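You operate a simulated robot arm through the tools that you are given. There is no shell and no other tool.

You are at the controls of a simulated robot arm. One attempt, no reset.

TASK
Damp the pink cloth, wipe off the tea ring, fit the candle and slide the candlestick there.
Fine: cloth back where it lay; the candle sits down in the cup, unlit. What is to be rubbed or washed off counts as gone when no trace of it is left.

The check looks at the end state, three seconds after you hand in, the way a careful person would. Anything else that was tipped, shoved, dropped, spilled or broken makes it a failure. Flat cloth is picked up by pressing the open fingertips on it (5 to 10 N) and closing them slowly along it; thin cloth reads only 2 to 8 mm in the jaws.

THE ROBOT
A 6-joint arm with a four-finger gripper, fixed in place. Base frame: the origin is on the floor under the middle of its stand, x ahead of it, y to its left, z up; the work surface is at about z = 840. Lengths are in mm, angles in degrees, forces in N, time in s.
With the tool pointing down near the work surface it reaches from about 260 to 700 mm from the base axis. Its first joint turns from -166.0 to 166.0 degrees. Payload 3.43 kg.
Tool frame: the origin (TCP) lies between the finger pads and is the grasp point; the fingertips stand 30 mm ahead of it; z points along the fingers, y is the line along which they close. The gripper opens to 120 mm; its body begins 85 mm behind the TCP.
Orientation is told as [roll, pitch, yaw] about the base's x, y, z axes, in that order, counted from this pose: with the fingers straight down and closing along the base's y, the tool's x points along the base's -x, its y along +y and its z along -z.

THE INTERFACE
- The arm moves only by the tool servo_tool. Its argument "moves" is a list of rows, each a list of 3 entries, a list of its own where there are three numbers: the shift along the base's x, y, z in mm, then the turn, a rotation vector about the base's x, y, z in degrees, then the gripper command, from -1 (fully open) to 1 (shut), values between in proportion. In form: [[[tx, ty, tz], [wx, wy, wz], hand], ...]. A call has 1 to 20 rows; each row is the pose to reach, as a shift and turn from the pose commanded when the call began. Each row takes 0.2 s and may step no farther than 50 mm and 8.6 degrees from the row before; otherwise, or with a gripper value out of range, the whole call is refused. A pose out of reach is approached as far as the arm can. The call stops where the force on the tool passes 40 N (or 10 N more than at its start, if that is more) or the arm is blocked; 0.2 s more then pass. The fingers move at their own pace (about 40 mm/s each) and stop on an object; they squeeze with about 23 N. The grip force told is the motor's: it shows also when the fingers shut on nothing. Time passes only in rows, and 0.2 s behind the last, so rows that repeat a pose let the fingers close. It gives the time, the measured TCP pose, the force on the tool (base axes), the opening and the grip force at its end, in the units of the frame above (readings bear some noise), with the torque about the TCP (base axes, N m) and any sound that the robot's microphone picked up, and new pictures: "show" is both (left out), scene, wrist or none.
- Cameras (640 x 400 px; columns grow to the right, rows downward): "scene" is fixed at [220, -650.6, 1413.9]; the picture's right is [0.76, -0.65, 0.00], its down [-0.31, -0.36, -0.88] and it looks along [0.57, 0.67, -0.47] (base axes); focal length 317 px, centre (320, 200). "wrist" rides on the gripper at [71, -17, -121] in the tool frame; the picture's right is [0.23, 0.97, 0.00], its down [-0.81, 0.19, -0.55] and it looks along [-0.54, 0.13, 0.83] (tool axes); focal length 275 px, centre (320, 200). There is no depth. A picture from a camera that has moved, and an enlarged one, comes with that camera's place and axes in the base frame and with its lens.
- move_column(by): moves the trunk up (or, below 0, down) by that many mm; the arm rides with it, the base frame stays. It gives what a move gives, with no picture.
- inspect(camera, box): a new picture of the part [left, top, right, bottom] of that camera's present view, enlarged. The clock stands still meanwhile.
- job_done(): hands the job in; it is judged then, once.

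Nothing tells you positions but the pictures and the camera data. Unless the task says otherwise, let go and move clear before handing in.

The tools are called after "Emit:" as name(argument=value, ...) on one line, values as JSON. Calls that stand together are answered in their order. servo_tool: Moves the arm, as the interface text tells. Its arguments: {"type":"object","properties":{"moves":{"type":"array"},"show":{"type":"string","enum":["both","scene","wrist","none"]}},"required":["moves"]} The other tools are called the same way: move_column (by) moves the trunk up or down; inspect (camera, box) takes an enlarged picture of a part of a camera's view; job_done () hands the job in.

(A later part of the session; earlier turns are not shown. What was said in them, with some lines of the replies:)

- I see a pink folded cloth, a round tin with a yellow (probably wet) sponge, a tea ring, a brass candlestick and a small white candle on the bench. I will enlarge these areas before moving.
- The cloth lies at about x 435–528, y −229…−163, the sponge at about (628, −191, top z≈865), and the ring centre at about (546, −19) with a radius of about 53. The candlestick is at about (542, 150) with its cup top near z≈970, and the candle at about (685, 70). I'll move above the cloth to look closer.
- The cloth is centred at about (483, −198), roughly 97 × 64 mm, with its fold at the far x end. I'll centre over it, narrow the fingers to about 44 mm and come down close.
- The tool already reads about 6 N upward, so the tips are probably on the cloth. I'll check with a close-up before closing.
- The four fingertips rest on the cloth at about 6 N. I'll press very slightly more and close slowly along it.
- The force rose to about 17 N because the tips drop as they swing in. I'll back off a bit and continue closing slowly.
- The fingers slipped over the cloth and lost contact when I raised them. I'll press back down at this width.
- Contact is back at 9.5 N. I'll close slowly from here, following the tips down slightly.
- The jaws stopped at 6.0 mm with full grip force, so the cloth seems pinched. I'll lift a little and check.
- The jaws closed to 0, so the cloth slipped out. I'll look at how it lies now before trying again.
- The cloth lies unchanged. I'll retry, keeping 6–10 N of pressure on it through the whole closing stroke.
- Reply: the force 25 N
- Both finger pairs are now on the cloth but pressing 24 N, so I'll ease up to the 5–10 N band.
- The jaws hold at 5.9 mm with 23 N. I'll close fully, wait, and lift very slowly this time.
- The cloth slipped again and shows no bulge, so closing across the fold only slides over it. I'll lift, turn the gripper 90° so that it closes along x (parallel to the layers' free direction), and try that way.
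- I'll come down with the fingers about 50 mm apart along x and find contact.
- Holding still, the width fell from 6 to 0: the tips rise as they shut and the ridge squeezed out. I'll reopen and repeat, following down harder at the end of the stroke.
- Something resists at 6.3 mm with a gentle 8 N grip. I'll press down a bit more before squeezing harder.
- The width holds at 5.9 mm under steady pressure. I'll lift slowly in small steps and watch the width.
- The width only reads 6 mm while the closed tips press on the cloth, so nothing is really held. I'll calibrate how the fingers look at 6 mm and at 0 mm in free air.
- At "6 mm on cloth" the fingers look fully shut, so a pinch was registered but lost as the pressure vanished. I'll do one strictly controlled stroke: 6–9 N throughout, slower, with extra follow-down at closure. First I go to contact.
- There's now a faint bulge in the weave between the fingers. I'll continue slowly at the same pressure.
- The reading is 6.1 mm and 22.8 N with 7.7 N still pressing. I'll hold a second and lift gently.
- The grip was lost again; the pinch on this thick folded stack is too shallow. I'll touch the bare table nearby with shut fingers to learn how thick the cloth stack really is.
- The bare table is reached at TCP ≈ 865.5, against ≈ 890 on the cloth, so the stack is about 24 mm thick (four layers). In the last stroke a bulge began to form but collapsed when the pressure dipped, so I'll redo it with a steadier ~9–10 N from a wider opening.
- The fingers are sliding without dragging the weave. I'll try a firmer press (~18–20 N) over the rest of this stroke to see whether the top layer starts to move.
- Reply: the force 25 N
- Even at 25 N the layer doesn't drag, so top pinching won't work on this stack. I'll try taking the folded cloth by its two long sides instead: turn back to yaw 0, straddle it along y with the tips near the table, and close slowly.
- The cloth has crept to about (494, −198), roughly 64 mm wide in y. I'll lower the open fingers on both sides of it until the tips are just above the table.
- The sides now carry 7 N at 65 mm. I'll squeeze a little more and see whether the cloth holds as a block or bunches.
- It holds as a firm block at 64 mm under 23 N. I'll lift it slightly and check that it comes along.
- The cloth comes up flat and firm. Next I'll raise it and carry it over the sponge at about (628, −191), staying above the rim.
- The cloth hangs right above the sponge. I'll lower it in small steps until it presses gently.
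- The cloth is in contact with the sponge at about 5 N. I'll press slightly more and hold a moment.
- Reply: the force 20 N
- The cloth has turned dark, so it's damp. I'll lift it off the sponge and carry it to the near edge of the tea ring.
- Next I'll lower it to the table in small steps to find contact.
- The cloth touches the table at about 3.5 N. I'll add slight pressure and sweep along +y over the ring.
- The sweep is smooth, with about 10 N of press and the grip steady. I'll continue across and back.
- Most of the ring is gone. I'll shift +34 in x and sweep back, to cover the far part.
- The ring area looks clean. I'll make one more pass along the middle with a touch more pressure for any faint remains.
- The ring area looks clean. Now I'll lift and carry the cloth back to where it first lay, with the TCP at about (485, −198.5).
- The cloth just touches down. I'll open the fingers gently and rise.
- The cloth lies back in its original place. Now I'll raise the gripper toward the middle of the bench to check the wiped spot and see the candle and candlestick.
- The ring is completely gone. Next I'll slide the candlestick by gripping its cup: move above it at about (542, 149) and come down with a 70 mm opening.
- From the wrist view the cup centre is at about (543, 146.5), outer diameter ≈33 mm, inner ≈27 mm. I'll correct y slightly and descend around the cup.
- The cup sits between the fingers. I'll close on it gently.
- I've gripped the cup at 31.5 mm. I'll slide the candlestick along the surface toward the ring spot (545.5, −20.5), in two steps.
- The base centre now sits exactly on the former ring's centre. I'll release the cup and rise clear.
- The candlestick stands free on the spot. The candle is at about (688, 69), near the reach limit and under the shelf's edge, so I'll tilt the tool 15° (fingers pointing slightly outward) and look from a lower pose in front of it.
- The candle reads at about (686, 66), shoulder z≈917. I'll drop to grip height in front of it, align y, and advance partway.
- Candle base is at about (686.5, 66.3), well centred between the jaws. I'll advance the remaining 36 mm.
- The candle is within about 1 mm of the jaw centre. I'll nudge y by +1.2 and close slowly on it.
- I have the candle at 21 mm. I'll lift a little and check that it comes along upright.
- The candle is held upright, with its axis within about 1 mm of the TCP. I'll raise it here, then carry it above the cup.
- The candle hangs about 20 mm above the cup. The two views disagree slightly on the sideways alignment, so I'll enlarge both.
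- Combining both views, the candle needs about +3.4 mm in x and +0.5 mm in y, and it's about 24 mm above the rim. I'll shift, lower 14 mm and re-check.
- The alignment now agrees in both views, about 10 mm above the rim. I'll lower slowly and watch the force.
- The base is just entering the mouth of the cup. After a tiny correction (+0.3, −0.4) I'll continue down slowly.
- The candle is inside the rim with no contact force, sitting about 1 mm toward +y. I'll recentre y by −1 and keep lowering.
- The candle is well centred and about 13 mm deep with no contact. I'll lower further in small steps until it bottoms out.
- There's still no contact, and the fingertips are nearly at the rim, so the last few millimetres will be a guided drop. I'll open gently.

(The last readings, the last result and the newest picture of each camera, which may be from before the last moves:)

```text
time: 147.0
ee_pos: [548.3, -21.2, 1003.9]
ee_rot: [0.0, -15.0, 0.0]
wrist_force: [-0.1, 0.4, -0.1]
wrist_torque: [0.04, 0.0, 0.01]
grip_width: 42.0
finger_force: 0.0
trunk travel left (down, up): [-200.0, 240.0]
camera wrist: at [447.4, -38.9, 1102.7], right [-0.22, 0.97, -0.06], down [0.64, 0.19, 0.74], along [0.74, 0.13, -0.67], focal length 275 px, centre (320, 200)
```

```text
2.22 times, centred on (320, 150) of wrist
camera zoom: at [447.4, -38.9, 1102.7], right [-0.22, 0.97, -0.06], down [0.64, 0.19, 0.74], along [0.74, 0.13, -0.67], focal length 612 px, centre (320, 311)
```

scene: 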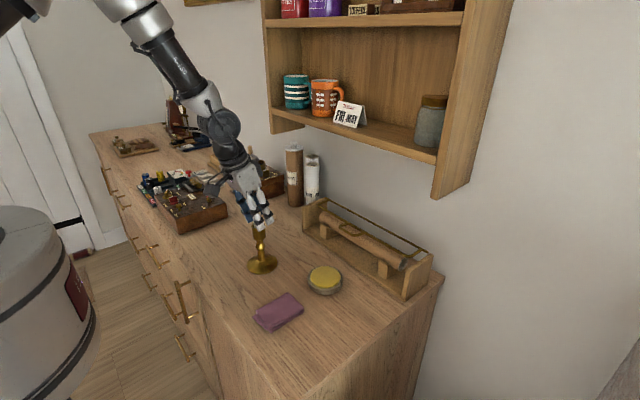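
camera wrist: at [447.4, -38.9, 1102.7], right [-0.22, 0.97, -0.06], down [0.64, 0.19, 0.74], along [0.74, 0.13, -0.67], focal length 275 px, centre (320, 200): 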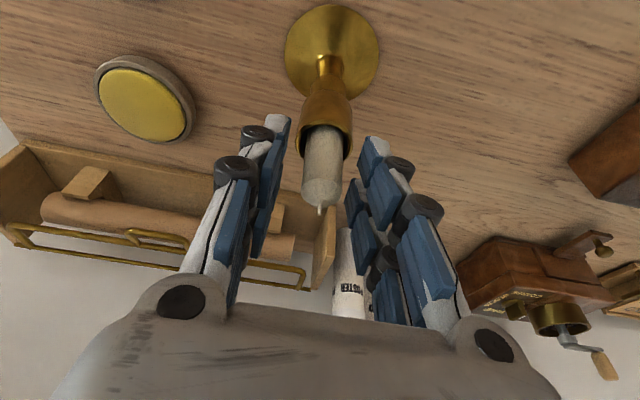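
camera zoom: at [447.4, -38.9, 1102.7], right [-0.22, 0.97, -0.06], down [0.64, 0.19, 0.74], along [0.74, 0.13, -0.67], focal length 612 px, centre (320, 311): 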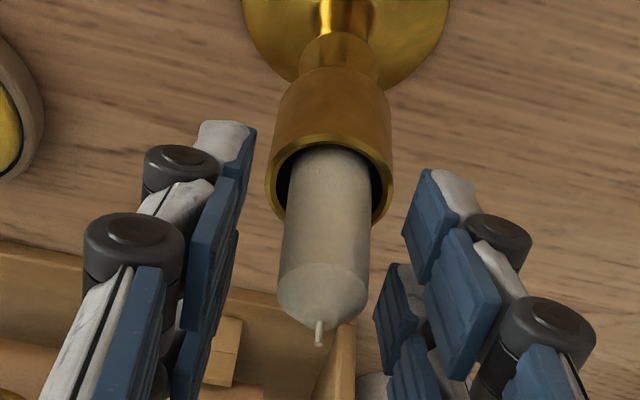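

The candle is released and sits in the cup. I'll withdraw straight up and then look closely.

Emit:
servo_tool(moves=[[[0, 0, 15], [0, 0, 0], 0.3], [[0, 0, 40], [0, 0, 0], 0.3], [[0, 0, 75], [0, 0, 0], 0.3], [[0, 0, 110], [0, 0, 0], 0.3], [[-20, 20, 130], [0, 0, 0], 0.1], [[-50, 50, 140], [0, 5, 0], 0], [[-80, 80, 140], [0, 10, 0], -0.2], [[-100, 110, 140], [0, 15, 0], -0.5]])

Emit:
inspect(camera="scene", box=[210, 180, 310, 280])

Emit:
inspect(camera="scene", box=[200, 200, 360, 340])

```text
time: 148.8
ee_pos: [450.0, 90.3, 1145.8]
ee_rot: [0.0, 0.0, 0.1]
wrist_force: [0.6, 1.1, -0.1]
wrist_torque: [0.02, 0.01, -0.01]
grip_width: 89.8
finger_force: 0.1
trunk travel left (down, up): [-200.0, 240.0]
camera wrist: at [377.6, 72.8, 1265.9], right [-0.23, 0.97, 0.0], down [0.81, 0.19, 0.55], along [0.54, 0.13, -0.83], focal length 275 px, centre (320, 200)
```

scene: 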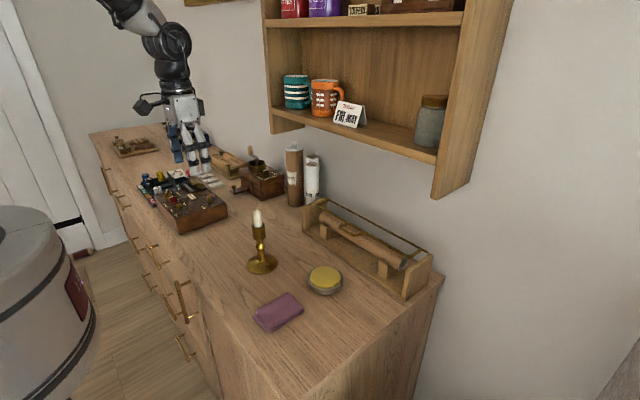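
wrist: 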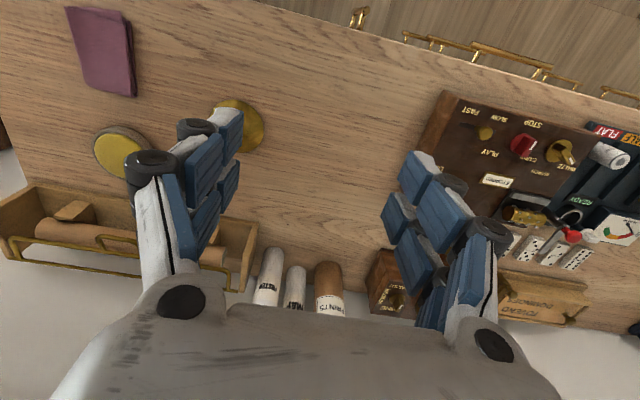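

```text
4.00 times, centred on (260, 230) of scene
camera zoom: at [220.0, -650.6, 1413.9], right [0.76, -0.65, 0.0], down [-0.31, -0.36, -0.88], along [0.57, 0.67, -0.47], focal length 1266 px, centre (560, 80)
```

zoom: 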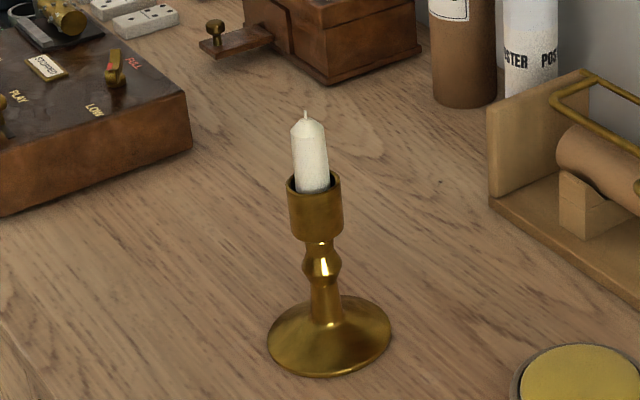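

```text
2.86 times, centred on (280, 270) of scene
camera zoom: at [220.0, -650.6, 1413.9], right [0.76, -0.65, 0.0], down [-0.31, -0.36, -0.88], along [0.57, 0.67, -0.47], focal length 904 px, centre (434, 0)
```

zoom: 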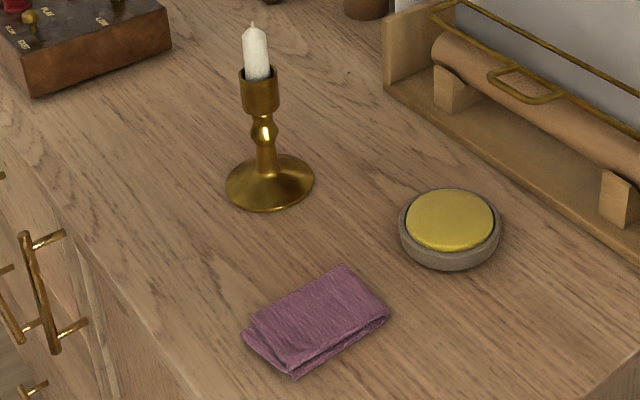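

The ring is gone without trace. The candlestick stands on its spot with the candle seated upright in the cup. The cloth lies back in its original place, nothing else has moved, and the gripper is clear. I'm handing in.

Emit:
job_done()

```text
The job is handed in.
```

I finished the job and handed it in; I haven't been given the verdict. What the last pictures show:

- **Cloth:** It was damped on the yellow sponge and used to wipe the ring. It now lies within about 1 mm of where it started, still folded and still damp.
- **Tea ring:** No trace was visible before I moved the candlestick over the spot, and none shows around its base now.
- **Candlestick:** I slid it along the surface to where the ring was, and its base is centred there.
- **Candle:** It sits upright in the cup, roughly a third of its length deep, and unlit. I let it go a few millimetres above the bottom and it dropped the rest of the way inside the cup.

Pressing and closing the fingertips on the cloth failed several times. Those tries pushed it about 9 mm out of place. I then gripped the folded cloth by its two long sides, and that worked. I moved the candlestick before fitting the candle, the reverse of the order you gave.

Nothing else looked moved or tipped, and the gripper is clear of everything.
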